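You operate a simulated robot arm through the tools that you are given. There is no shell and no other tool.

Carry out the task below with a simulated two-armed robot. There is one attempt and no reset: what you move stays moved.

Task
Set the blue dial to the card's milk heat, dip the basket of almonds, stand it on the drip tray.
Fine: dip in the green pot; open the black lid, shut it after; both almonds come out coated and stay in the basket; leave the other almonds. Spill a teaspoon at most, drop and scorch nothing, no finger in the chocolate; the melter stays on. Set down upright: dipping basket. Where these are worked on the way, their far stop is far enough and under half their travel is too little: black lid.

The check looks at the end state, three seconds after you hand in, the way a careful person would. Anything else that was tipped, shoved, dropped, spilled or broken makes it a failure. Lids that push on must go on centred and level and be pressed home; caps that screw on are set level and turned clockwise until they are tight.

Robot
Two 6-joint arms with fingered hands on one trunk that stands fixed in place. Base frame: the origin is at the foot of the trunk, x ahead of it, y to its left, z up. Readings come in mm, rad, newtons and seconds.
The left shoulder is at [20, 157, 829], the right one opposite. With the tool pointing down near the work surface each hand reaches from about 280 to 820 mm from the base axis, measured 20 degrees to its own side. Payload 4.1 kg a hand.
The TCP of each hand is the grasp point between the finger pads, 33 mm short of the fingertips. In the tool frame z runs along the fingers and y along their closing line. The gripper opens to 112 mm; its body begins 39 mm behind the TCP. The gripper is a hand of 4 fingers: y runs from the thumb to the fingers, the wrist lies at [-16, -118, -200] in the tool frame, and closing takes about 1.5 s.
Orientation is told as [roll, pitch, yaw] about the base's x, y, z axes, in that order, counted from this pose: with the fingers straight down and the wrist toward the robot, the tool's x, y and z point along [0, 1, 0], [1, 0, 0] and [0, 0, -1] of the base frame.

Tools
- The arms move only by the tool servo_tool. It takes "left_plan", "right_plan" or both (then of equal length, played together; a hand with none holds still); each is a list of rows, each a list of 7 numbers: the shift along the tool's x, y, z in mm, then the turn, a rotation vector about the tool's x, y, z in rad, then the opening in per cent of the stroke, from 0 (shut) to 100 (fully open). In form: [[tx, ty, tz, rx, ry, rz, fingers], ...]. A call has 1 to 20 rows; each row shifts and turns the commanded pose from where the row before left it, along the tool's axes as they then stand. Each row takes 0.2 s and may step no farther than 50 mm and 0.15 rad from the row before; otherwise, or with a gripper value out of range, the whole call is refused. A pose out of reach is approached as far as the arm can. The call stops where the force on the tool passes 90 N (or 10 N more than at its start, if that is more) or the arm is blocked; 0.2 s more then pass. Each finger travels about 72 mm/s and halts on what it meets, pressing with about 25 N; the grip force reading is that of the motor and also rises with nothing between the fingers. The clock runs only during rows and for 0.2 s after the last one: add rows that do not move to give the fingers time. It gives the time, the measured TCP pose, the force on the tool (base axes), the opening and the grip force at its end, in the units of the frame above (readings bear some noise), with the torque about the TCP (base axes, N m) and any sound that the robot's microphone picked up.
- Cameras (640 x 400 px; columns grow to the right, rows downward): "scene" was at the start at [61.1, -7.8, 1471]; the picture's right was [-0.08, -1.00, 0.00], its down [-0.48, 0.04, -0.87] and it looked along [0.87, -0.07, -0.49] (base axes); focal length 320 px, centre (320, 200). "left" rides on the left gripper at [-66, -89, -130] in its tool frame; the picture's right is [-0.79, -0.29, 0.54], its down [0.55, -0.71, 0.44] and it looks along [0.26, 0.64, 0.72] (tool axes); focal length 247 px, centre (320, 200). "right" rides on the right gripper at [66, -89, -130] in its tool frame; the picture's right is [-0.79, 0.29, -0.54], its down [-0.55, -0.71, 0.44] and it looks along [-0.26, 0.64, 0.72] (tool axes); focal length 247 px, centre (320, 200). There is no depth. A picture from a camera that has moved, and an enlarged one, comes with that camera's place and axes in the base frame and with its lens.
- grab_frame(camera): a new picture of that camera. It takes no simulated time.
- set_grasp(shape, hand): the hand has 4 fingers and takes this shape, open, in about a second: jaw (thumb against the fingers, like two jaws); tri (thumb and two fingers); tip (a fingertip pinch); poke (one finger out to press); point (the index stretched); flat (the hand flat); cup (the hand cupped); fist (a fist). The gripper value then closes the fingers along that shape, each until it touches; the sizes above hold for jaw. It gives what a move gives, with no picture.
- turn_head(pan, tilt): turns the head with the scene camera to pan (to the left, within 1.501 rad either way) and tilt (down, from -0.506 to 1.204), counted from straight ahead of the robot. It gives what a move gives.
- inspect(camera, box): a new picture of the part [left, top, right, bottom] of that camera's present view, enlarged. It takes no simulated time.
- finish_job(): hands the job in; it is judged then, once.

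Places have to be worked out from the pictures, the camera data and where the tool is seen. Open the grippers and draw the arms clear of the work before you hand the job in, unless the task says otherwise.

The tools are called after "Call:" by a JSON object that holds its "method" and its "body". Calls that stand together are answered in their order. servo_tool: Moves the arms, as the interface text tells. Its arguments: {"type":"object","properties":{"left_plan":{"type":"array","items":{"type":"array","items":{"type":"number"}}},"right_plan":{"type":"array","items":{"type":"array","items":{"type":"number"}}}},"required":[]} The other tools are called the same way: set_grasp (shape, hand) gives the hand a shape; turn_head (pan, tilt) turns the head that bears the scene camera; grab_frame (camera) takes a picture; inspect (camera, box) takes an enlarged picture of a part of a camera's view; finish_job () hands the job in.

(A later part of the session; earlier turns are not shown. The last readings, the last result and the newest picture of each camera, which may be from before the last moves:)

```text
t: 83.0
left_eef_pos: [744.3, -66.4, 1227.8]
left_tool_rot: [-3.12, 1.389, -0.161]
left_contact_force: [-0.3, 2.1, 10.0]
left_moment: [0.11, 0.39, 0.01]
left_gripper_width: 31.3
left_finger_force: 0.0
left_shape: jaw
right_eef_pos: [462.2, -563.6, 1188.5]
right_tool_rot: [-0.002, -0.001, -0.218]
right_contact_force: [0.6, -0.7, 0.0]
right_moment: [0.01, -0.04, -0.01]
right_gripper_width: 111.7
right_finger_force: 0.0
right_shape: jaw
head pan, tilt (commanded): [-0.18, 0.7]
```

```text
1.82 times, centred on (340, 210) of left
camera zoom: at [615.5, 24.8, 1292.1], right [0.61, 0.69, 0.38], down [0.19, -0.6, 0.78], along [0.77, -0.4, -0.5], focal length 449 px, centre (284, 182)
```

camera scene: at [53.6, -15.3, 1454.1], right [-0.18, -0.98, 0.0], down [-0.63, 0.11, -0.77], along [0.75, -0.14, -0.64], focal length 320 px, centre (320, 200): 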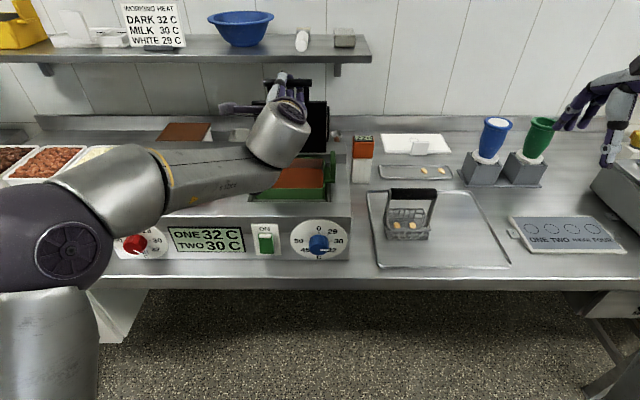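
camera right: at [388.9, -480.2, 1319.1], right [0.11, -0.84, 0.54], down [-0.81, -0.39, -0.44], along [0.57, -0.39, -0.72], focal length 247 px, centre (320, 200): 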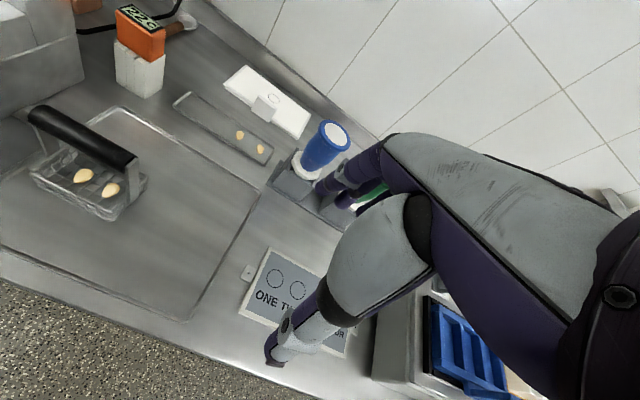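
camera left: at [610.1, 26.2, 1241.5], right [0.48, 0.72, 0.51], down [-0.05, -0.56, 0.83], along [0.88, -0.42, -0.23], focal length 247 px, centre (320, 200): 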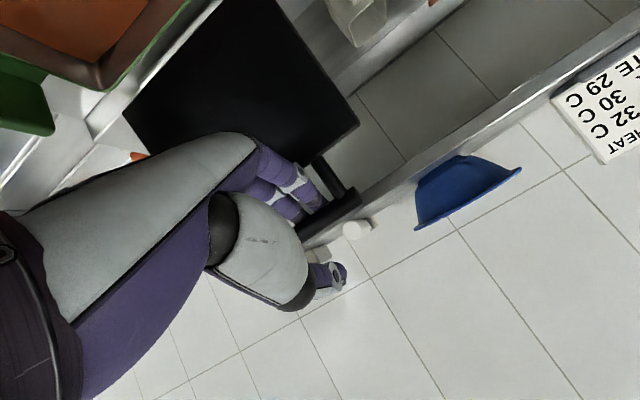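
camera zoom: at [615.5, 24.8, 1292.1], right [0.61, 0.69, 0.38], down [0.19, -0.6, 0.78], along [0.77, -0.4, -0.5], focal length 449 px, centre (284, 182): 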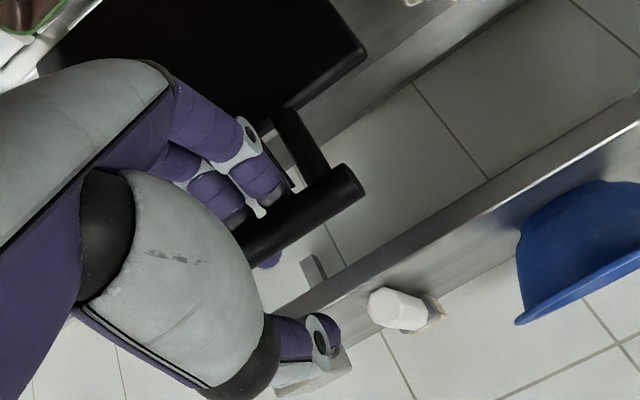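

Forces have dropped to near zero. I level the hand a bit more and open the fingers gently to straighten the tips.

Call:
{"method": "servo_tool", "body": {"left_plan": [[0, 0, 0, -0.05, 0, 0, 32], [0, -1, 0, -0.05, 0, 0, 36], [0, -1, 0, -0.05, 0, 0, 40], [0, -1, 0, 0, 0, 0, 42], [0, 0, 0, 0, 0, 0, 42]]}}

Call:
{"method": "inspect", "body": {"camera": "left", "box": [200, 100, 480, 320]}}

Call:
{"method": "grab_frame", "body": {"camera": "scene"}}

```text
t: 84.2
left_eef_pos: [730.4, -64.5, 1217.7]
left_tool_rot: [-3.045, 1.54, -0.087]
left_contact_force: [-0.1, -0.4, 0.6]
left_moment: [-0.02, -0.02, -0.02]
left_gripper_width: 46.6
left_finger_force: 0.1
left_shape: jaw
left hand out of reach, approached as far as the arm can: row 2, 3
right_eef_pos: [461.8, -564.7, 1188.9]
right_tool_rot: [0.0, -0.001, -0.219]
right_contact_force: [0.4, 0.2, 0.1]
right_moment: [-0.01, -0.01, -0.02]
right_gripper_width: 112.1
right_finger_force: 0.0
right_shape: jaw
head pan, tilt (commanded): [-0.18, 0.7]
```

```text
1.82 times, centred on (340, 210) of left
camera zoom: at [612.2, 24.0, 1303.6], right [0.66, 0.68, 0.31], down [0.31, -0.62, 0.72], along [0.68, -0.39, -0.62], focal length 449 px, centre (284, 182)
```

zoom: 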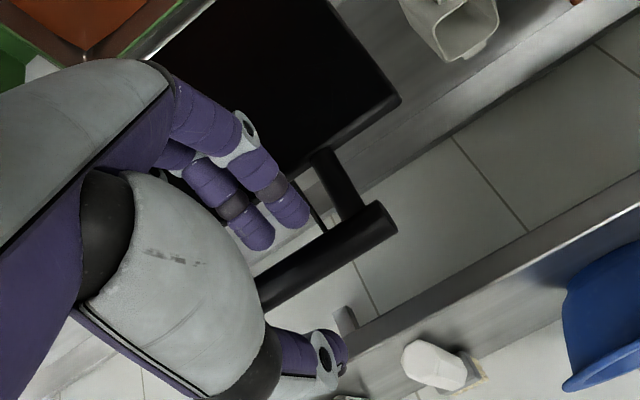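

```text
taken
camera scene: at [54.2, -15.6, 1454.1], right [-0.18, -0.98, 0.0], down [-0.63, 0.12, -0.76], along [0.75, -0.14, -0.64], focal length 320 px, centre (320, 200)
```

scene: 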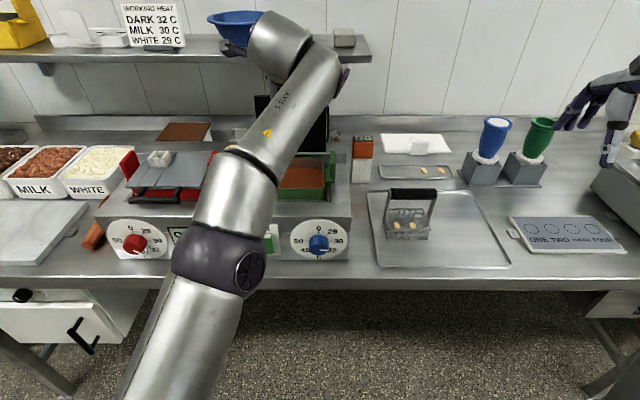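

The hand is now free of contact and the lid stays open by itself. I withdraw straight back from the window.

Call:
{"method": "servo_tool", "body": {"left_plan": [[0, 0, -8, 0, 0, 0, 42], [0, 0, -10, 0, 0, 0, 42], [0, 0, -12, 0, 0, 0, 42], [0, 0, -15, 0, 0, 0, 42], [0, 0, -20, 0, 0, 0, 42]]}}

Call:
{"method": "grab_frame", "body": {"camera": "left"}}

Call:
{"method": "grab_frame", "body": {"camera": "scene"}}

```text
t: 85.4
left_eef_pos: [698.7, -68.9, 1240.0]
left_tool_rot: [-3.032, 1.543, -0.072]
left_contact_force: [0.4, -0.3, -0.3]
left_moment: [0.01, 0.02, 0.0]
left_gripper_width: 46.2
left_finger_force: 0.0
left_shape: jaw
left hand out of reach, approached as far as the arm can: row 2, 3, 4, 5
right_eef_pos: [462.0, -562.9, 1187.2]
right_tool_rot: [-0.001, -0.001, -0.218]
right_contact_force: [-0.2, 0.0, -0.4]
right_moment: [0.01, 0.0, 0.02]
right_gripper_width: 112.0
right_finger_force: 0.1
right_shape: jaw
head pan, tilt (commanded): [-0.18, 0.7]
```

```text
taken
camera left: at [580.7, 18.8, 1326.3], right [0.66, 0.68, 0.3], down [0.31, -0.62, 0.72], along [0.68, -0.38, -0.62], focal length 247 px, centre (320, 200)
```

left: 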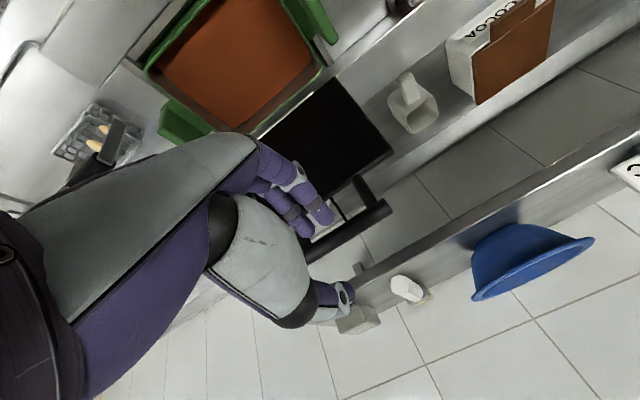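

```text
taken
camera scene: at [54.3, -15.6, 1454.1], right [-0.18, -0.98, 0.0], down [-0.63, 0.12, -0.76], along [0.75, -0.14, -0.64], focal length 320 px, centre (320, 200)
```

scene: 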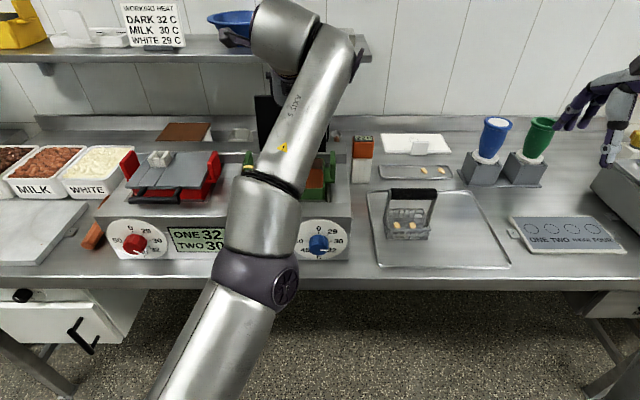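

The hand is out of the window (lid still open). I tilt the hand up again while backing away, to return to a comfortable arm posture.

Call:
{"method": "servo_tool", "body": {"left_plan": [[0, 0, -12, 0.06, 0, 0, 42], [0, 0, -15, 0.06, 0, 0, 42], [0, 0, -18, 0.06, 0, 0, 42], [0, 0, -20, 0.06, 0, 0, 42], [0, 0, -20, 0.06, 0, 0, 42], [0, 0, -20, 0.06, 0, 0, 42]]}}

Call:
{"method": "grab_frame", "body": {"camera": "scene"}}

Call:
{"method": "grab_frame", "body": {"camera": "left"}}

```text
t: 86.8
left_eef_pos: [706.3, -119.3, 1308.2]
left_tool_rot: [-3.137, 1.182, -0.175]
left_contact_force: [-0.5, 0.2, -0.4]
left_moment: [-0.01, 0.06, -0.03]
left_gripper_width: 46.9
left_finger_force: 0.1
left_shape: jaw
left hand out of reach, approached as far as the arm can: row 1, 2, 3, 4, 5, 6
right_eef_pos: [462.3, -563.6, 1188.8]
right_tool_rot: [0.001, 0.001, -0.217]
right_contact_force: [-0.5, 0.7, -0.2]
right_moment: [-0.03, -0.03, -0.01]
right_gripper_width: 112.2
right_finger_force: 0.0
right_shape: jaw
head pan, tilt (commanded): [-0.18, 0.7]
```

```text
taken
camera scene: at [54.2, -15.5, 1454.1], right [-0.18, -0.98, 0.0], down [-0.63, 0.12, -0.76], along [0.75, -0.14, -0.64], focal length 320 px, centre (320, 200)
```

scene: 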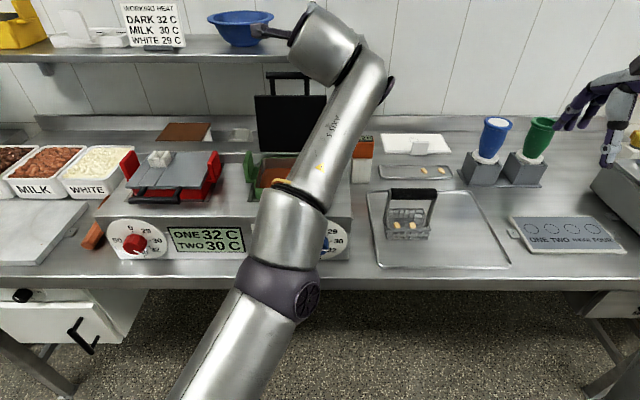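

```text
taken
camera left: at [568.0, -26.7, 1341.5], right [0.53, 0.71, 0.47], down [0.03, -0.57, 0.82], along [0.85, -0.42, -0.32], focal length 247 px, centre (320, 200)
```

left: 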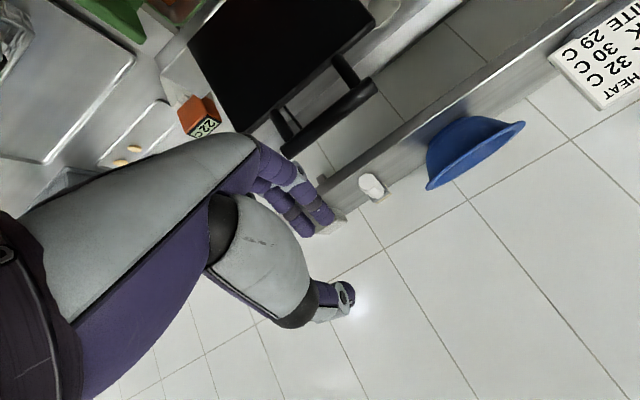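

The lid stands open on its own (visible in the scene). The left arm drifted up; I test small backward moves from here to see if it tracks normally again.

Call:
{"method": "servo_tool", "body": {"left_plan": [[0, 0, -10, 0, 0, 0, 42], [0, 0, -10, 0, 0, 0, 42], [0, 0, -10, 0, 0, 0, 42]]}}

```text
t: 87.6
left_eef_pos: [700.0, -126.5, 1311.6]
left_tool_rot: [-3.132, 1.181, -0.174]
left_contact_force: [0.5, 0.0, -0.1]
left_moment: [0.0, 0.01, -0.01]
left_gripper_width: 46.8
left_finger_force: 0.0
left_shape: jaw
left hand out of reach, approached as far as the arm can: row 1, 2, 3
right_eef_pos: [462.0, -563.5, 1187.8]
right_tool_rot: [0.0, 0.0, -0.217]
right_contact_force: [0.1, 0.7, -0.7]
right_moment: [-0.02, 0.02, 0.01]
right_gripper_width: 111.8
right_finger_force: 0.0
right_shape: jaw
head pan, tilt (commanded): [-0.18, 0.7]
```

Barely moves; I suspect the hand-roll joint is at its limit here. I roll the hand slightly the other way about its own axis to free it, then back off.

Call:
{"method": "servo_tool", "body": {"left_plan": [[0, 0, 0, -0.0096, -0.071, -0.1203, 42], [0, 0, 0, -0.0096, -0.071, -0.1203, 42], [0, 0, 0, -0.0096, -0.071, -0.1203, 42]]}}

Call:
{"method": "servo_tool", "body": {"left_plan": [[0, 0, -10, 0, 0, 0, 42], [0, 0, -15, 0, 0, 0, 42], [0, 0, -15, 0, 0, 0, 42]]}}

Call:
{"method": "grab_frame", "body": {"camera": "scene"}}

```text
t: 88.4
left_eef_pos: [699.5, -127.8, 1312.1]
left_tool_rot: [2.23, 1.036, -0.949]
left_contact_force: [0.0, -0.2, -0.5]
left_moment: [-0.01, -0.03, 0.0]
left_gripper_width: 46.8
left_finger_force: 0.1
left_shape: jaw
right_eef_pos: [461.5, -563.5, 1187.9]
right_tool_rot: [0.001, -0.001, -0.218]
right_contact_force: [0.2, -0.2, 0.6]
right_moment: [0.04, 0.02, 0.02]
right_gripper_width: 112.0
right_finger_force: 0.1
right_shape: jaw
head pan, tilt (commanded): [-0.18, 0.7]
```

```text
t: 89.2
left_eef_pos: [676.8, -140.4, 1313.4]
left_tool_rot: [2.233, 1.041, -0.949]
left_contact_force: [-0.2, -0.8, 0.7]
left_moment: [-0.01, 0.0, 0.01]
left_gripper_width: 46.6
left_finger_force: 0.0
left_shape: jaw
left hand out of reach, approached as far as the arm can: row 2, 3
right_eef_pos: [462.4, -564.0, 1188.3]
right_tool_rot: [0.0, -0.001, -0.218]
right_contact_force: [-0.2, 0.2, 0.3]
right_moment: [-0.02, 0.04, 0.0]
right_gripper_width: 112.2
right_finger_force: 0.0
right_shape: jaw
head pan, tilt (commanded): [-0.18, 0.7]
```

```text
taken
camera scene: at [54.3, -15.5, 1454.1], right [-0.18, -0.98, 0.0], down [-0.63, 0.12, -0.76], along [0.75, -0.14, -0.64], focal length 320 px, centre (320, 200)
```

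scene: 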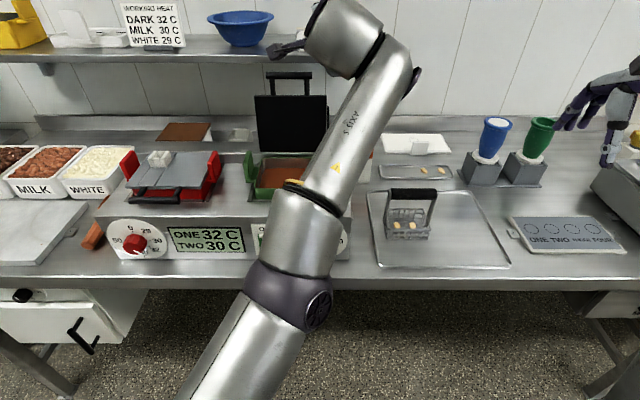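

Backward motion drives the arm into some limit; I try heading back toward a pose that was reachable earlier (left, down and back a bit).

Call:
{"method": "servo_tool", "body": {"left_plan": [[-20, 4.3, -14, 0, 0, 0, 42], [-20, 4.3, -14, 0, 0, 0, 42], [-20, 4.3, -14, 0, 0, 0, 42]]}}

Call:
{"method": "grab_frame", "body": {"camera": "scene"}}

```text
t: 90.0
left_eef_pos: [683.4, -133.5, 1309.5]
left_tool_rot: [2.235, 1.04, -0.946]
left_contact_force: [0.4, 0.0, 0.2]
left_moment: [0.0, 0.01, -0.01]
left_gripper_width: 46.8
left_finger_force: 0.0
left_shape: jaw
left hand out of reach, approached as far as the arm can: row 1, 2, 3
right_eef_pos: [461.4, -563.5, 1188.2]
right_tool_rot: [0.001, -0.001, -0.219]
right_contact_force: [0.9, 0.1, 1.0]
right_moment: [-0.03, -0.01, -0.01]
right_gripper_width: 111.8
right_finger_force: 0.1
right_shape: jaw
head pan, tilt (commanded): [-0.18, 0.7]
```

```text
taken
camera scene: at [54.2, -15.6, 1454.1], right [-0.18, -0.98, 0.0], down [-0.63, 0.12, -0.76], along [0.75, -0.14, -0.64], focal length 320 px, centre (320, 200)
```

scene: 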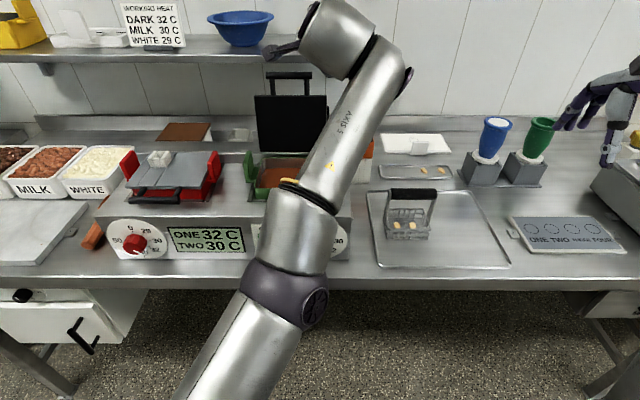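

I think the wrist is nearly straight (singular) here, so the solver can't reorient it. I yaw the hand to the left to bend the wrist clearly again before backing off.

Call:
{"method": "servo_tool", "body": {"left_plan": [[0, 0, 0, 0.056, -0.121, 0.0435, 42], [0, 0, 0, 0.056, -0.121, 0.0435, 42], [0, 0, 0, 0.056, -0.121, 0.0435, 42]]}}

Call:
{"method": "grab_frame", "body": {"camera": "scene"}}

```text
t: 90.8
left_eef_pos: [654.3, -119.4, 1278.3]
left_tool_rot: [2.234, 1.037, -0.526]
left_contact_force: [0.3, 0.0, 0.1]
left_moment: [0.0, 0.0, 0.0]
left_gripper_width: 47.0
left_finger_force: 0.0
left_shape: jaw
left hand out of reach, approached as far as the arm can: row 1, 2, 3
right_eef_pos: [460.8, -564.4, 1189.0]
right_tool_rot: [-0.001, 0.0, -0.221]
right_contact_force: [-0.6, -0.8, -0.3]
right_moment: [-0.01, -0.02, 0.01]
right_gripper_width: 111.9
right_finger_force: 0.1
right_shape: jaw
head pan, tilt (commanded): [-0.18, 0.7]
```

```text
taken
camera scene: at [54.3, -15.6, 1454.1], right [-0.18, -0.98, 0.0], down [-0.63, 0.12, -0.76], along [0.75, -0.14, -0.64], focal length 320 px, centre (320, 200)
```

scene: 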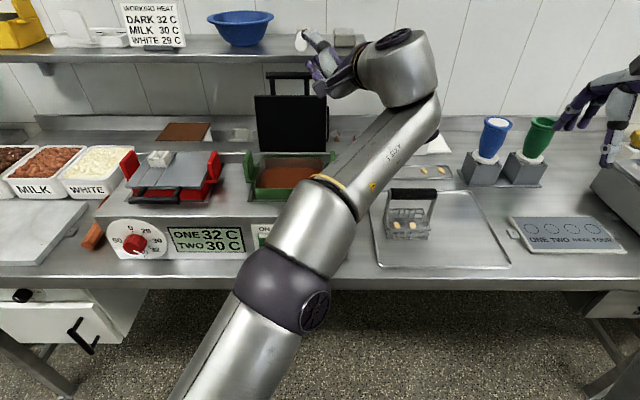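

Yawing left actually let the arm come back and down a little. I try continuing in that back-and-down direction from here.

Call:
{"method": "servo_tool", "body": {"left_plan": [[-15, 5, -15, 0, 0, 0, 42], [-15, 5, -15, 0, 0, 0, 42], [-15, 5, -15, 0, 0, 0, 42]]}}

Call:
{"method": "grab_frame", "body": {"camera": "scene"}}

```text
t: 91.6
left_eef_pos: [610.9, -104.3, 1232.7]
left_tool_rot: [2.234, 1.037, -0.528]
left_contact_force: [0.2, 0.1, -0.5]
left_moment: [0.02, -0.01, 0.04]
left_gripper_width: 46.9
left_finger_force: 0.1
left_shape: jaw
right_eef_pos: [462.0, -564.2, 1188.9]
right_tool_rot: [-0.001, 0.001, -0.218]
right_contact_force: [1.0, 0.8, -0.5]
right_moment: [0.02, 0.0, -0.03]
right_gripper_width: 111.8
right_finger_force: 0.1
right_shape: jaw
head pan, tilt (commanded): [-0.18, 0.7]
```

```text
taken
camera scene: at [54.3, -15.7, 1454.1], right [-0.18, -0.98, 0.0], down [-0.63, 0.12, -0.76], along [0.75, -0.14, -0.64], focal length 320 px, centre (320, 200)
```

scene: 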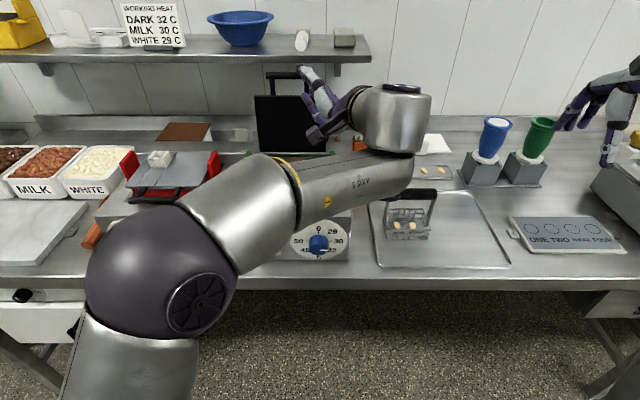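

Free again. I move the left hand back and to the left, clear of the pot area.

Call:
{"method": "servo_tool", "body": {"left_plan": [[-23.5, -5.8, -12.8, 0, 0, 0, 42], [-23.5, -5.8, -12.8, 0, 0, 0, 42], [-23.5, -5.8, -12.8, 0, 0, 0, 42], [-23.5, -5.8, -12.8, 0, 0, 0, 42], [-23.5, -5.8, -12.8, 0, 0, 0, 42], [-23.5, -5.8, -12.8, 0, 0, 0, 42]]}}

Call:
{"method": "grab_frame", "body": {"camera": "scene"}}

```text
t: 93.0
left_eef_pos: [491.3, -2.4, 1183.5]
left_tool_rot: [2.234, 1.037, -0.53]
left_contact_force: [-1.0, 0.4, 0.2]
left_moment: [-0.01, -0.02, -0.01]
left_gripper_width: 46.8
left_finger_force: 0.0
left_shape: jaw
right_eef_pos: [461.4, -563.2, 1187.7]
right_tool_rot: [0.001, 0.0, -0.22]
right_contact_force: [-0.7, -0.9, -0.3]
right_moment: [0.01, 0.0, 0.02]
right_gripper_width: 111.9
right_finger_force: 0.1
right_shape: jaw
head pan, tilt (commanded): [-0.18, 0.7]
```

```text
taken
camera scene: at [54.4, -15.8, 1454.1], right [-0.18, -0.98, 0.0], down [-0.63, 0.12, -0.76], along [0.75, -0.14, -0.64], focal length 320 px, centre (320, 200)
```

scene: 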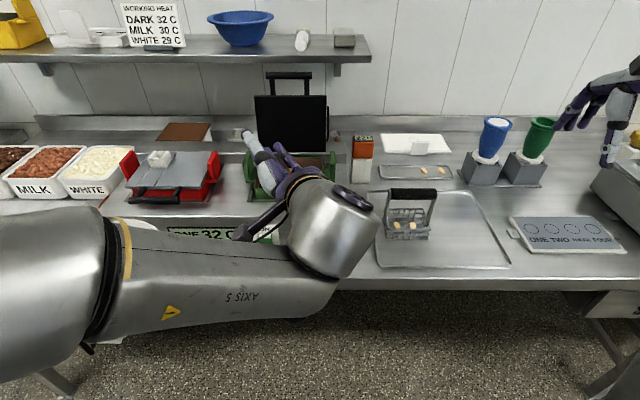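

Good. I continue parking the left hand farther to the left.

Call:
{"method": "servo_tool", "body": {"left_plan": [[-33, -14.9, 0.8, 0, 0, 0, 42], [-33, -14.9, 0.8, 0, 0, 0, 42], [-33, -14.9, 0.8, 0, 0, 0, 42], [-33, -14.9, 0.8, 0, 0, 0, 42], [-33, -14.9, 0.8, 0, 0, 0, 42], [-33, -14.9, 0.8, 0, 0, 0, 42]]}}

Call:
{"method": "grab_frame", "body": {"camera": "scene"}}

```text
t: 94.4
left_eef_pos: [414.8, 188.7, 1198.7]
left_tool_rot: [2.232, 1.041, -0.528]
left_contact_force: [-0.3, -0.3, 0.6]
left_moment: [0.03, -0.03, 0.02]
left_gripper_width: 46.9
left_finger_force: 0.0
left_shape: jaw
left hand out of reach, approached as far as the arm can: row 5, 6
right_eef_pos: [461.5, -564.0, 1187.2]
right_tool_rot: [0.0, 0.0, -0.218]
right_contact_force: [-0.3, -0.8, 0.0]
right_moment: [0.03, 0.0, 0.01]
right_gripper_width: 112.0
right_finger_force: 0.1
right_shape: jaw
head pan, tilt (commanded): [-0.18, 0.7]
```

```text
taken
camera scene: at [54.4, -16.0, 1454.1], right [-0.18, -0.98, 0.0], down [-0.63, 0.12, -0.76], along [0.75, -0.14, -0.64], focal length 320 px, centre (320, 200)
```

scene: 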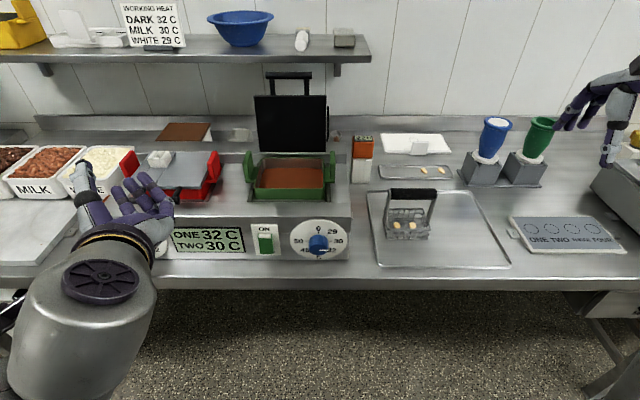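

Clear view now. I zoom in on the open pot, the lid, the dial and the basket.

Call:
{"method": "inspect", "body": {"camera": "scene", "box": [230, 60, 360, 210]}}

Call:
{"method": "inspect", "body": {"camera": "scene", "box": [235, 145, 345, 265]}}

Call:
{"method": "grab_frame", "body": {"camera": "left"}}

```text
2.67 times, centred on (295, 135) of scene
camera zoom: at [54.4, -16.0, 1454.1], right [-0.18, -0.98, 0.0], down [-0.63, 0.12, -0.76], along [0.75, -0.14, -0.64], focal length 854 px, centre (387, 373)
```

zoom: 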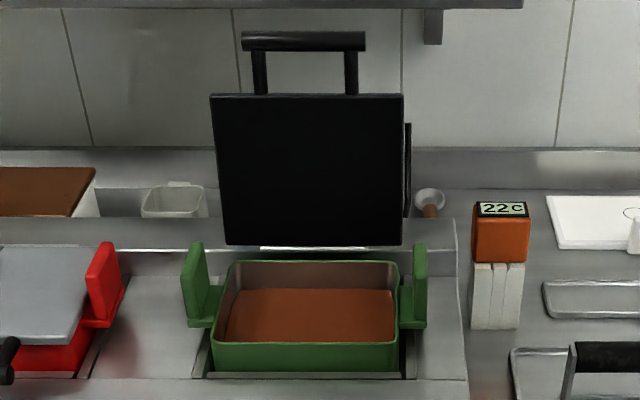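

```text
3.33 times, centred on (290, 205) of scene
camera zoom: at [54.4, -16.0, 1454.1], right [-0.18, -0.98, 0.0], down [-0.63, 0.12, -0.76], along [0.75, -0.14, -0.64], focal length 1068 px, centre (420, 183)
```

zoom: 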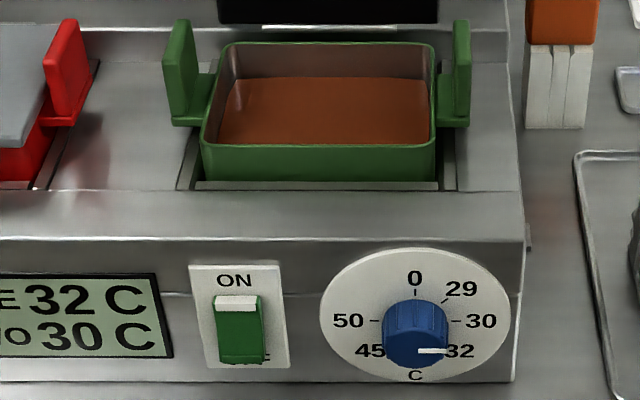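

```text
taken
camera left: at [246.4, 215.9, 1209.5], right [0.11, 0.99, 0.1], down [0.22, -0.12, 0.97], along [0.97, -0.09, -0.23], focal length 247 px, centre (320, 200)
```

left: 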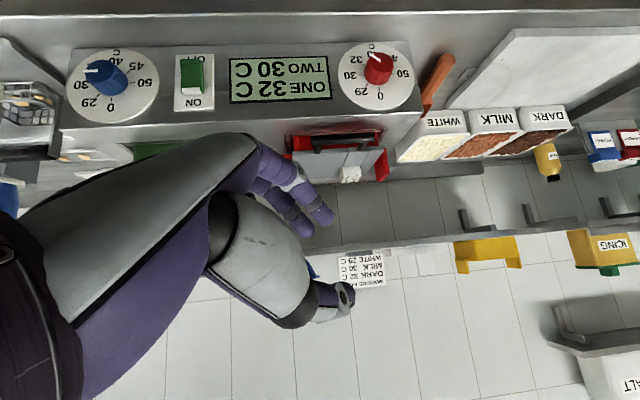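

Pot inside spans roughly f 601–714, r -130..13, chocolate surface ≈ z 1002, rim ≈1030, ears up to ≈1075; the lid stays open by itself. Before touching the basket, I test the right arm's reach over the pot with fingers down (partly closed).

Call:
{"method": "servo_tool", "body": {"right_plan": [[0, 0, 0, 0, 0, -0.038, 60], [44, -1.3, 0.6, 0, 0, 0, 40], [44, -1.3, 0.6, 0, 0, 0, 40], [44, -1.3, 0.6, 0, 0, 0, 40], [44, -1.3, 0.6, 0, 0, 0, 40], [44, -1.3, 0.6, 0, 0, 0, 40], [44, -1.3, 0.6, 0, 0, 0, 40], [44, -1.3, 0.6, 0, 0, 0, 40], [44, -1.3, 0.6, 0, 0, 0, 40], [44, -1.3, 0.6, 0, 0, 0, 40], [44, -1.3, 0.6, 0, 0, 0, 40], [44, -1.3, 0.6, 0, 0, 0, 40], [44, -1.3, 0.6, 0, 0, 0, 40]]}}

Call:
{"method": "grab_frame", "body": {"camera": "scene"}}

```text
t: 97.2
left_eef_pos: [415.2, 189.0, 1199.5]
left_tool_rot: [2.23, 1.04, -0.529]
left_contact_force: [-0.7, 0.0, 0.0]
left_moment: [0.0, 0.04, 0.06]
left_gripper_width: 46.8
left_finger_force: 0.1
left_shape: jaw
right_eef_pos: [539.7, -42.3, 1183.4]
right_tool_rot: [0.001, 0.001, -0.181]
right_contact_force: [0.7, -0.4, 0.1]
right_moment: [0.07, -0.03, 0.01]
right_gripper_width: 45.1
right_finger_force: 0.1
right_shape: jaw
head pan, tilt (commanded): [-0.18, 0.7]
```

```text
taken
camera scene: at [54.0, -16.2, 1454.1], right [-0.18, -0.98, 0.0], down [-0.63, 0.12, -0.77], along [0.75, -0.14, -0.64], focal length 320 px, centre (320, 200)
```

scene: 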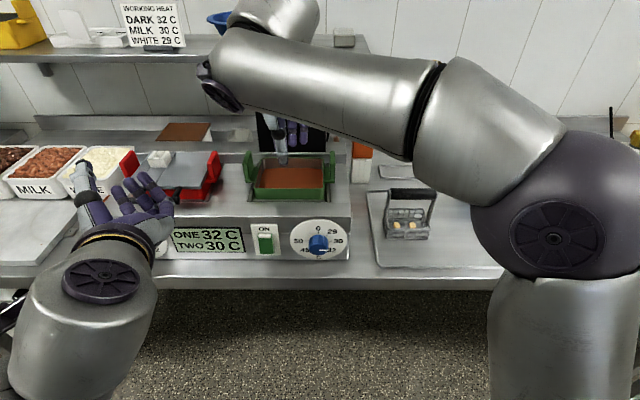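

Fine so far. I move forward over the pot centre at this height, then test a bit higher.

Call:
{"method": "servo_tool", "body": {"right_plan": [[0, 20, 0, 0, 0, 0, 40], [0, 20, 0, 0, 0, 0, 40], [0, 20, 0, 0, 0, 0, 40], [0, 20, 0, 0, 0, 0, 40], [0, 20, 0, 0, 0, 0, 40], [0, 17, 0, 0, 0, 0, 40]]}}

Call:
{"method": "servo_tool", "body": {"right_plan": [[0, 0, -10, 0, 0, 0, 40], [0, 0, -10, 0, 0, 0, 40], [0, 0, -10, 0, 0, 0, 40]]}}

Call:
{"method": "grab_frame", "body": {"camera": "right"}}

Call:
{"method": "grab_frame", "body": {"camera": "scene"}}

```text
t: 98.6
left_eef_pos: [416.1, 189.4, 1199.2]
left_tool_rot: [2.231, 1.039, -0.529]
left_contact_force: [0.7, 0.8, -0.4]
left_moment: [-0.01, 0.01, 0.01]
left_gripper_width: 47.2
left_finger_force: 0.1
left_shape: jaw
right_eef_pos: [648.5, -62.1, 1181.1]
right_tool_rot: [0.0, 0.002, -0.18]
right_contact_force: [1.1, 0.5, -0.3]
right_moment: [-0.02, 0.02, 0.0]
right_gripper_width: 45.2
right_finger_force: 0.2
right_shape: jaw
right hand out of reach, approached as far as the arm can: row 6
head pan, tilt (commanded): [-0.18, 0.7]
```

```text
t: 99.4
left_eef_pos: [414.2, 188.5, 1198.9]
left_tool_rot: [2.232, 1.04, -0.53]
left_contact_force: [0.4, 0.6, 0.3]
left_moment: [-0.01, 0.0, 0.01]
left_gripper_width: 47.0
left_finger_force: 0.1
left_shape: jaw
right_eef_pos: [634.0, -63.1, 1199.1]
right_tool_rot: [0.0, 0.0, -0.179]
right_contact_force: [0.4, 0.9, -0.3]
right_moment: [0.02, 0.02, 0.0]
right_gripper_width: 45.4
right_finger_force: 0.0
right_shape: jaw
right hand out of reach, approached as far as the arm can: row 1, 2, 3
head pan, tilt (commanded): [-0.18, 0.7]
```

```text
taken
camera right: at [557.5, 18.1, 1329.6], right [0.14, -0.83, 0.54], down [-0.8, -0.42, -0.44], along [0.59, -0.37, -0.72], focal length 247 px, centre (320, 200)
```

right: 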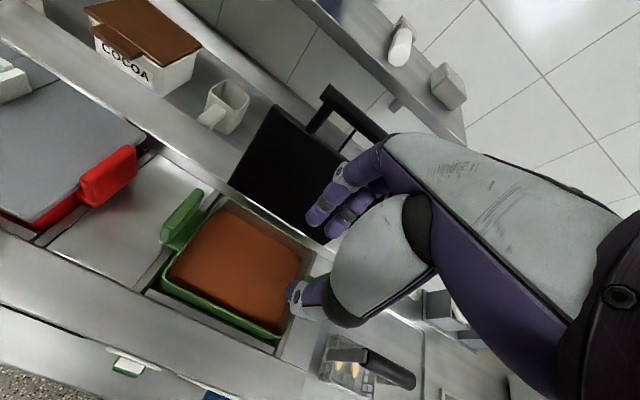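

```text
taken
camera scene: at [54.3, -15.6, 1454.1], right [-0.18, -0.98, 0.0], down [-0.63, 0.12, -0.76], along [0.75, -0.14, -0.64], focal length 320 px, centre (320, 200)
```

scene: 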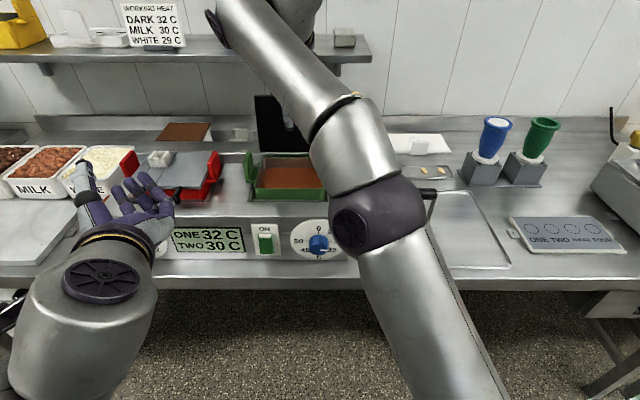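

Reach limit over the pot at z≈1181 is about f=650, just enough to carry the basket in over the front rim (needs ~1154). Now I move the right hand over to the basket and look.

Call:
{"method": "servo_tool", "body": {"right_plan": [[-39.3, 1, 8.6, 0, 0, 0, 60], [-39.3, 1, 8.6, 0, 0, 0, 70], [-39.3, 1, 8.6, 0, 0, 0, 80], [-39.3, 1, 8.6, 0, 0, 0, 80], [-39.3, 1, 8.6, 0, 0, 0, 80], [-39.3, 1, 8.6, 0, 0, 0, 80], [-39.3, 1, 8.6, 0, 0, 0, 80]]}}

Call:
{"method": "grab_frame", "body": {"camera": "right"}}

Call:
{"method": "grab_frame", "body": {"camera": "scene"}}

```text
t: 101.0
left_eef_pos: [414.9, 188.9, 1200.5]
left_tool_rot: [2.227, 1.04, -0.529]
left_contact_force: [0.4, -0.6, -0.2]
left_moment: [0.02, 0.0, -0.03]
left_gripper_width: 46.7
left_finger_force: 0.0
left_shape: jaw
right_eef_pos: [591.8, -333.8, 1140.1]
right_tool_rot: [0.0, 0.001, -0.18]
right_contact_force: [0.4, 0.5, 0.1]
right_moment: [0.0, 0.02, 0.01]
right_gripper_width: 89.5
right_finger_force: 0.0
right_shape: jaw
head pan, tilt (commanded): [-0.18, 0.7]
```

```text
taken
camera right: at [514.5, -253.7, 1269.9], right [0.14, -0.83, 0.54], down [-0.8, -0.42, -0.44], along [0.59, -0.37, -0.72], focal length 247 px, centre (320, 200)
```

right: 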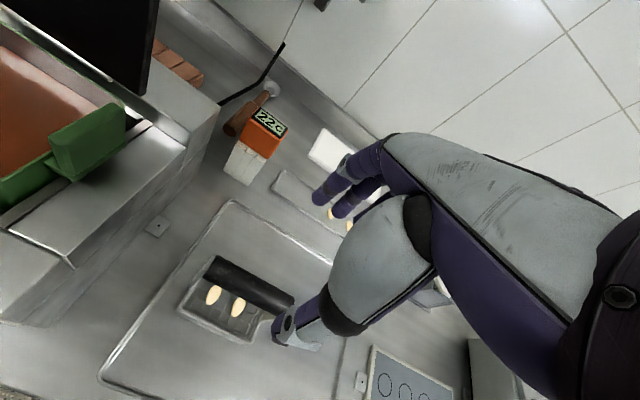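

```text
taken
camera scene: at [54.2, -15.1, 1454.1], right [-0.18, -0.98, 0.0], down [-0.63, 0.11, -0.76], along [0.75, -0.14, -0.64], focal length 320 px, centre (320, 200)
```

scene: 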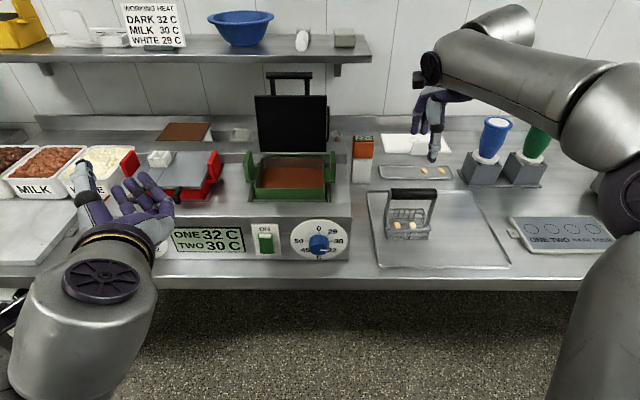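

The hand is above the basket. I zoom in with both cameras to refine the handle position before descending.

Call:
{"method": "inspect", "body": {"camera": "right", "box": [160, 220, 320, 360]}}

Call:
{"method": "inspect", "body": {"camera": "scene", "box": [370, 170, 460, 250]}}

```text
2.86 times, centred on (240, 290) of right
camera zoom: at [514.5, -253.7, 1269.9], right [0.14, -0.83, 0.54], down [-0.8, -0.42, -0.44], along [0.59, -0.37, -0.72], focal length 706 px, centre (549, -57)
```

zoom: 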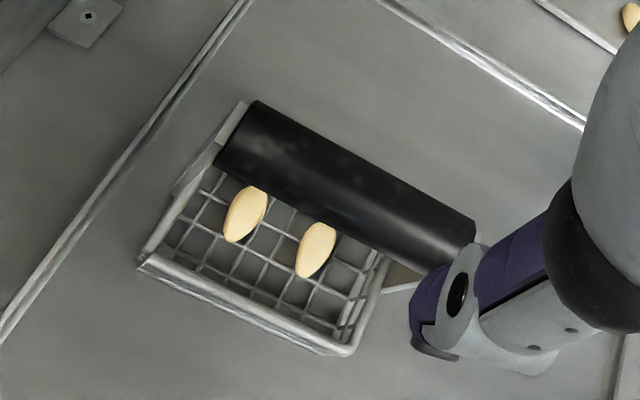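

```text
5.00 times, centred on (415, 210) of scene
camera zoom: at [54.2, -15.1, 1454.1], right [-0.18, -0.98, 0.0], down [-0.63, 0.11, -0.76], along [0.75, -0.14, -0.64], focal length 1602 px, centre (-155, 150)
```

zoom: 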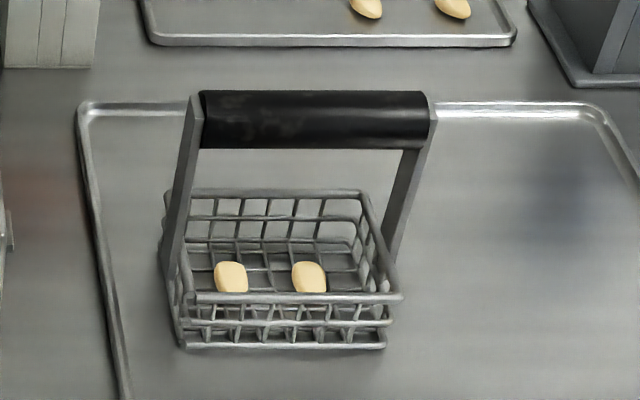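

Bar centre refined to [588,-336,982]. I correct a few mm and descend with the fingers straddling the handle.

Call:
{"method": "servo_tool", "body": {"right_plan": [[-2.7, -4, 30, 0, 0, 0, 80], [0, 0, 30, 0, 0, 0, 80], [0, 0, 30, 0, 0, 0, 80], [0, 0, 30, 0, 0, 0, 80]]}}

Call:
{"method": "inspect", "body": {"camera": "scene", "box": [350, 130, 480, 250]}}

Call:
{"method": "inspect", "body": {"camera": "right", "box": [180, 150, 430, 380]}}

```text
t: 102.0
left_eef_pos: [414.3, 188.8, 1198.4]
left_tool_rot: [2.231, 1.039, -0.529]
left_contact_force: [0.3, 0.4, 0.0]
left_moment: [-0.02, 0.0, -0.02]
left_gripper_width: 47.0
left_finger_force: 0.1
left_shape: jaw
right_eef_pos: [587.5, -336.4, 1017.7]
right_tool_rot: [-0.001, 0.001, -0.18]
right_contact_force: [0.3, -0.2, 0.3]
right_moment: [0.01, 0.01, -0.01]
right_gripper_width: 89.3
right_finger_force: 0.1
right_shape: jaw
head pan, tilt (commanded): [-0.18, 0.7]
```

```text
3.33 times, centred on (415, 190) of scene
camera zoom: at [54.0, -15.4, 1454.1], right [-0.18, -0.98, 0.0], down [-0.63, 0.12, -0.77], along [0.75, -0.14, -0.64], focal length 1068 px, centre (3, 233)
```

zoom: 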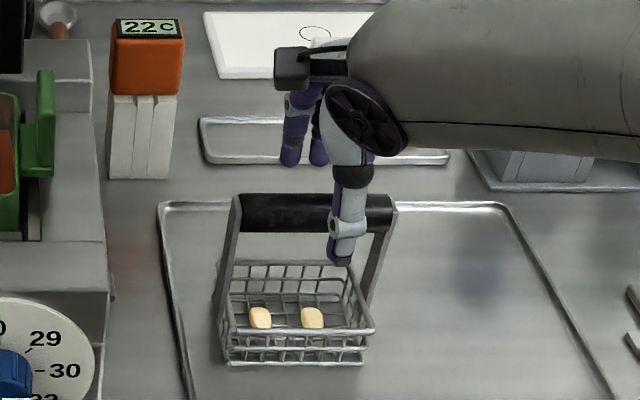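

```text
1.74 times, centred on (305, 265) of right
camera zoom: at [510.7, -255.8, 1148.6], right [0.14, -0.83, 0.54], down [-0.8, -0.42, -0.44], along [0.59, -0.37, -0.72], focal length 430 px, centre (346, 87)
```

zoom: 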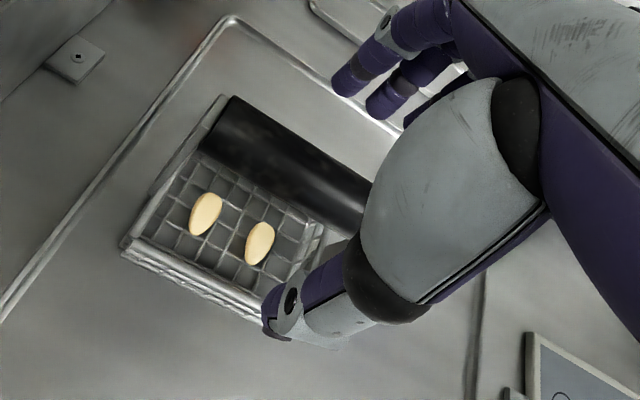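

Thumb in front, fingers behind the bar, centred along it. I descend the last 36 mm to bring the TCP to the bar.

Call:
{"method": "servo_tool", "body": {"right_plan": [[0, 0, 12, 0, 0, 0, 80], [0, 0, 12, 0, 0, 0, 80], [0, 0, 11, 0, 0, 0, 80]]}}

Call:
{"method": "inspect", "body": {"camera": "scene", "box": [350, 130, 480, 250]}}

```text
t: 102.8
left_eef_pos: [414.4, 189.9, 1199.2]
left_tool_rot: [2.232, 1.041, -0.529]
left_contact_force: [0.4, -0.2, -0.3]
left_moment: [-0.03, 0.01, 0.01]
left_gripper_width: 46.9
left_finger_force: 0.1
left_shape: jaw
right_eef_pos: [587.3, -336.0, 983.1]
right_tool_rot: [0.0, -0.001, -0.181]
right_contact_force: [0.3, 0.1, -0.3]
right_moment: [0.04, 0.02, 0.04]
right_gripper_width: 89.5
right_finger_force: 0.1
right_shape: jaw
head pan, tilt (commanded): [-0.18, 0.7]
```

```text
3.33 times, centred on (415, 190) of scene
camera zoom: at [54.1, -15.5, 1454.1], right [-0.18, -0.98, 0.0], down [-0.63, 0.12, -0.76], along [0.75, -0.14, -0.64], focal length 1068 px, centre (3, 233)
```

zoom: 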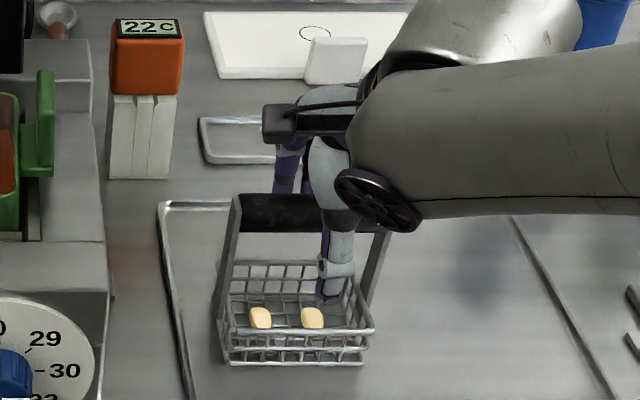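

No contact. I close the hand on the bar.

Call:
{"method": "servo_tool", "body": {"right_plan": [[0, 0, 0, 0, 0, 0, 60], [0, 0, 0, 0, 0, 0, 45], [0, 0, 0, 0, 0, 0, 30], [0, 0, 0, 0, 0, 0, 20], [0, 0, 0, 0, 0, 0, 10], [0, 0, 0, 0, 0, 0, 0], [0, 0, 0, 0, 0, 0, 0], [0, 0, 0, 0, 0, 0, 0]]}}

Call:
{"method": "inspect", "body": {"camera": "scene", "box": [350, 130, 480, 250]}}

Call:
{"method": "inspect", "body": {"camera": "right", "box": [180, 150, 430, 380]}}

```text
t: 104.6
left_eef_pos: [413.9, 190.5, 1199.3]
left_tool_rot: [2.23, 1.042, -0.528]
left_contact_force: [-0.3, -0.4, 0.0]
left_moment: [0.01, 0.01, 0.01]
left_gripper_width: 47.1
left_finger_force: 0.0
left_shape: jaw
right_eef_pos: [587.5, -337.0, 983.0]
right_tool_rot: [-0.001, -0.001, -0.179]
right_contact_force: [-0.4, 0.9, -3.6]
right_moment: [-0.06, -0.03, 0.0]
right_gripper_width: 15.1
right_finger_force: 25.1
right_shape: jaw
head pan, tilt (commanded): [-0.18, 0.7]
```

```text
3.33 times, centred on (415, 190) of scene
camera zoom: at [54.2, -15.6, 1454.1], right [-0.18, -0.98, 0.0], down [-0.63, 0.12, -0.76], along [0.75, -0.14, -0.64], focal length 1068 px, centre (3, 233)
```

zoom: 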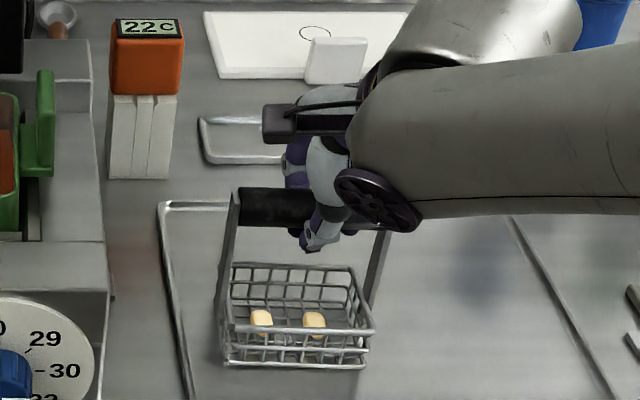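

```text
1.74 times, centred on (305, 265) of right
camera zoom: at [510.9, -255.3, 1113.8], right [0.14, -0.83, 0.54], down [-0.8, -0.42, -0.44], along [0.59, -0.37, -0.72], focal length 430 px, centre (346, 87)
```

zoom: 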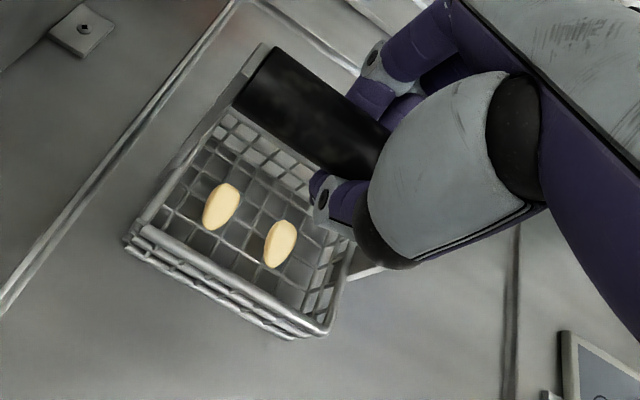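

Grip holds (25 N) and the weight begins to show. I lift slowly 40 mm and check that the basket hangs level with both almonds inside.

Call:
{"method": "servo_tool", "body": {"right_plan": [[0, 0, -6, 0, 0, 0, 0], [0, 0, -8, 0, 0, 0, 0], [0, 0, -10, 0, 0, 0, 0], [0, 0, -10, 0, 0, 0, 0], [0, 0, -6, 0, 0, 0, 0]]}}

Call:
{"method": "inspect", "body": {"camera": "scene", "box": [350, 130, 480, 250]}}

Call:
{"method": "inspect", "body": {"camera": "right", "box": [180, 150, 430, 380]}}

```text
t: 105.8
left_eef_pos: [414.2, 189.7, 1199.4]
left_tool_rot: [2.23, 1.039, -0.529]
left_contact_force: [-0.1, -0.5, 0.4]
left_moment: [0.01, 0.0, 0.02]
left_gripper_width: 46.7
left_finger_force: 0.2
left_shape: jaw
right_eef_pos: [586.8, -337.3, 1022.3]
right_tool_rot: [0.0, 0.003, -0.179]
right_contact_force: [-0.1, 1.0, -2.7]
right_moment: [0.01, 0.01, -0.02]
right_gripper_width: 15.1
right_finger_force: 24.9
right_shape: jaw
head pan, tilt (commanded): [-0.18, 0.7]
```

```text
3.33 times, centred on (415, 190) of scene
camera zoom: at [54.3, -15.7, 1454.1], right [-0.18, -0.98, 0.0], down [-0.63, 0.12, -0.76], along [0.75, -0.14, -0.64], focal length 1068 px, centre (3, 233)
```

zoom: 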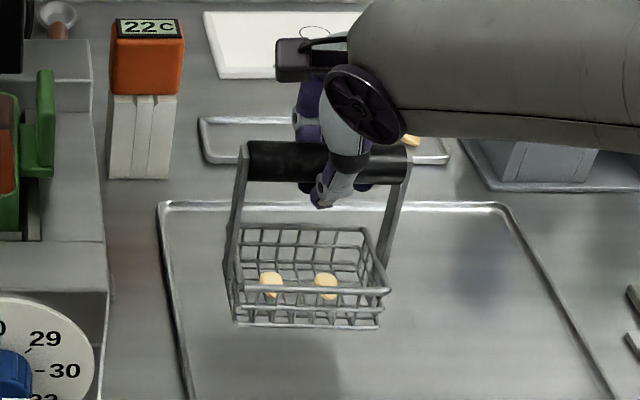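

```text
1.74 times, centred on (305, 265) of right
camera zoom: at [510.8, -255.9, 1153.8], right [0.14, -0.83, 0.54], down [-0.8, -0.42, -0.44], along [0.59, -0.37, -0.72], focal length 430 px, centre (346, 87)
```

zoom: 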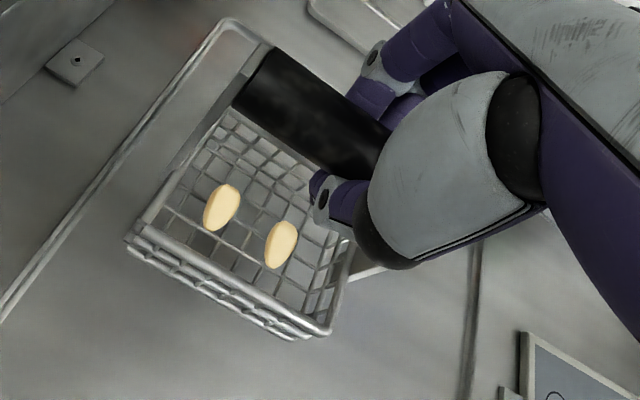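

Basket hangs level with both almonds; bar ≈ TCP, basket bottom ≈ TCP z − 114. I raise it and draw it back toward f≈540 so it can pass in front of the pot's ear.

Call:
{"method": "servo_tool", "body": {"right_plan": [[0, -6, -12, 0, 0, 0, 0], [0, -12, -17, 0, 0, 0, 0], [0, -12, -18, 0, 0, 0, 0], [0, -13, -18, 0, 0, 0, 0], [0, -13, -18, 0, 0, 0, 0], [0, -13, -18, 0, 0, 0, 0], [0, -13, -18, 0, 0, 0, 0], [0, -10, -14, 0, 0, 0, 0], [0, -6, -6, 0, 0, 0, 0]]}}

Call:
{"method": "grab_frame", "body": {"camera": "scene"}}

Call:
{"method": "grab_frame", "body": {"camera": "right"}}

```text
t: 107.8
left_eef_pos: [413.8, 189.7, 1199.7]
left_tool_rot: [2.23, 1.039, -0.529]
left_contact_force: [-0.5, 0.3, 0.7]
left_moment: [-0.03, 0.01, 0.02]
left_gripper_width: 46.9
left_finger_force: 0.0
left_shape: jaw
right_eef_pos: [490.1, -319.4, 1161.7]
right_tool_rot: [0.001, 0.002, -0.181]
right_contact_force: [0.3, -0.2, -3.2]
right_moment: [0.02, 0.04, -0.02]
right_gripper_width: 15.1
right_finger_force: 24.7
right_shape: jaw
head pan, tilt (commanded): [-0.18, 0.7]
```

```text
taken
camera scene: at [54.4, -15.6, 1454.1], right [-0.18, -0.98, 0.0], down [-0.63, 0.12, -0.76], along [0.75, -0.14, -0.64], focal length 320 px, centre (320, 200)
```

scene: 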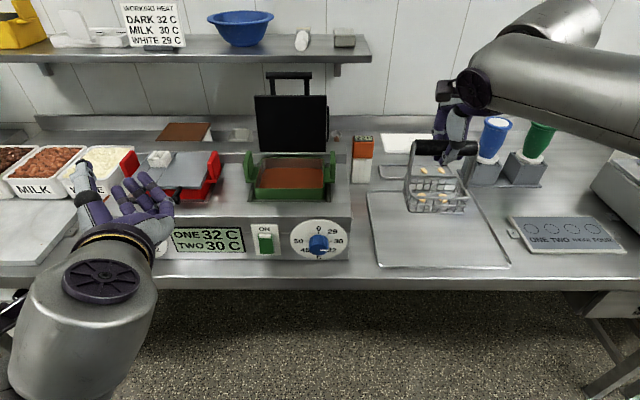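

```text
taken
camera right: at [414.0, -238.6, 1292.8], right [0.14, -0.83, 0.54], down [-0.8, -0.42, -0.43], along [0.59, -0.37, -0.72], focal length 247 px, centre (320, 200)
```

right: 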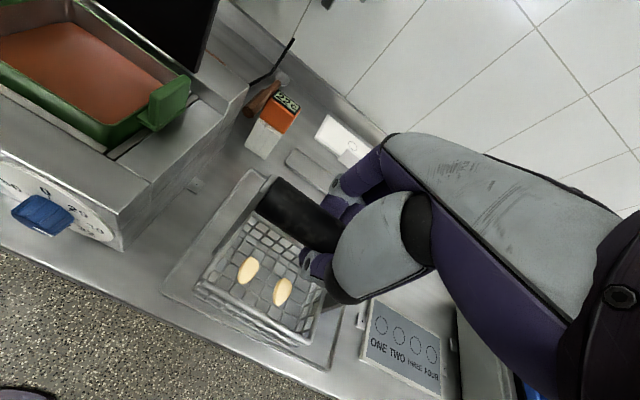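

Steady. I carry it to the left in front of the pot (f≈540, z held).

Call:
{"method": "servo_tool", "body": {"right_plan": [[10, 0, 0, 0, 0, 0, 0], [20, 0, 0, 0, 0, 0, 0], [22, 0, 0, 0, 0, 0, 0], [22, 0, 0, 0, 0, 0, 0], [22, 0, 0, 0, 0, 0, 0], [22, 0, 0, 0, 0, 0, 0], [22, 0, 0, 0, 0, 0, 0], [22, 0, 0, 0, 0, 0, 0], [22, 0, 0, 0, 0, 0, 0], [22, 0, 0, 0, 0, 0, 0], [22, 0, 0, 0, 0, 0, 0], [22, 0, 0, 0, 0, 0, 0], [20, 0, 0, 0, 0, 0, 0], [10, 0, 0, 0, 0, 0, 0], [4, 0, 0, 0, 0, 0, 0]]}}

Call:
{"method": "grab_frame", "body": {"camera": "scene"}}

Call:
{"method": "grab_frame", "body": {"camera": "right"}}

```text
t: 111.0
left_eef_pos: [413.7, 189.2, 1198.6]
left_tool_rot: [2.231, 1.039, -0.529]
left_contact_force: [0.7, 0.3, -0.2]
left_moment: [0.01, 0.0, -0.02]
left_gripper_width: 46.8
left_finger_force: 0.2
left_shape: jaw
right_eef_pos: [542.2, -39.8, 1161.3]
right_tool_rot: [0.0, 0.0, -0.18]
right_contact_force: [-0.5, 0.1, -3.0]
right_moment: [-0.02, -0.02, -0.02]
right_gripper_width: 15.2
right_finger_force: 25.4
right_shape: jaw
head pan, tilt (commanded): [-0.18, 0.7]
```

```text
taken
camera scene: at [54.2, -15.7, 1454.1], right [-0.18, -0.98, 0.0], down [-0.63, 0.12, -0.76], along [0.75, -0.14, -0.64], focal length 320 px, centre (320, 200)
```

scene: 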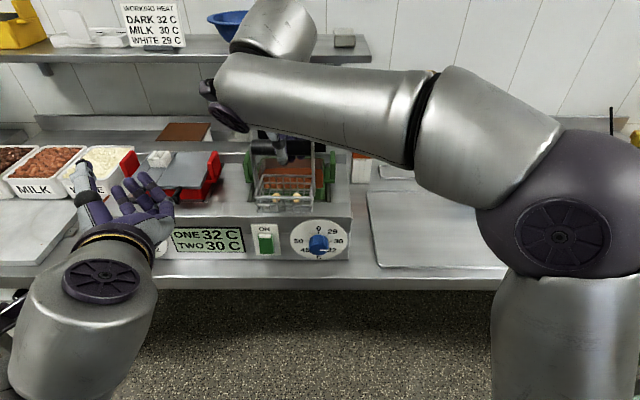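

```text
taken
camera right: at [465.2, 41.3, 1292.8], right [0.14, -0.83, 0.54], down [-0.8, -0.42, -0.44], along [0.59, -0.37, -0.72], focal length 247 px, centre (320, 200)
```

right: 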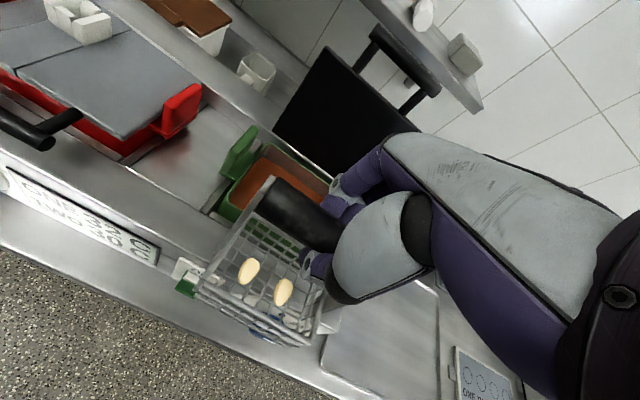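

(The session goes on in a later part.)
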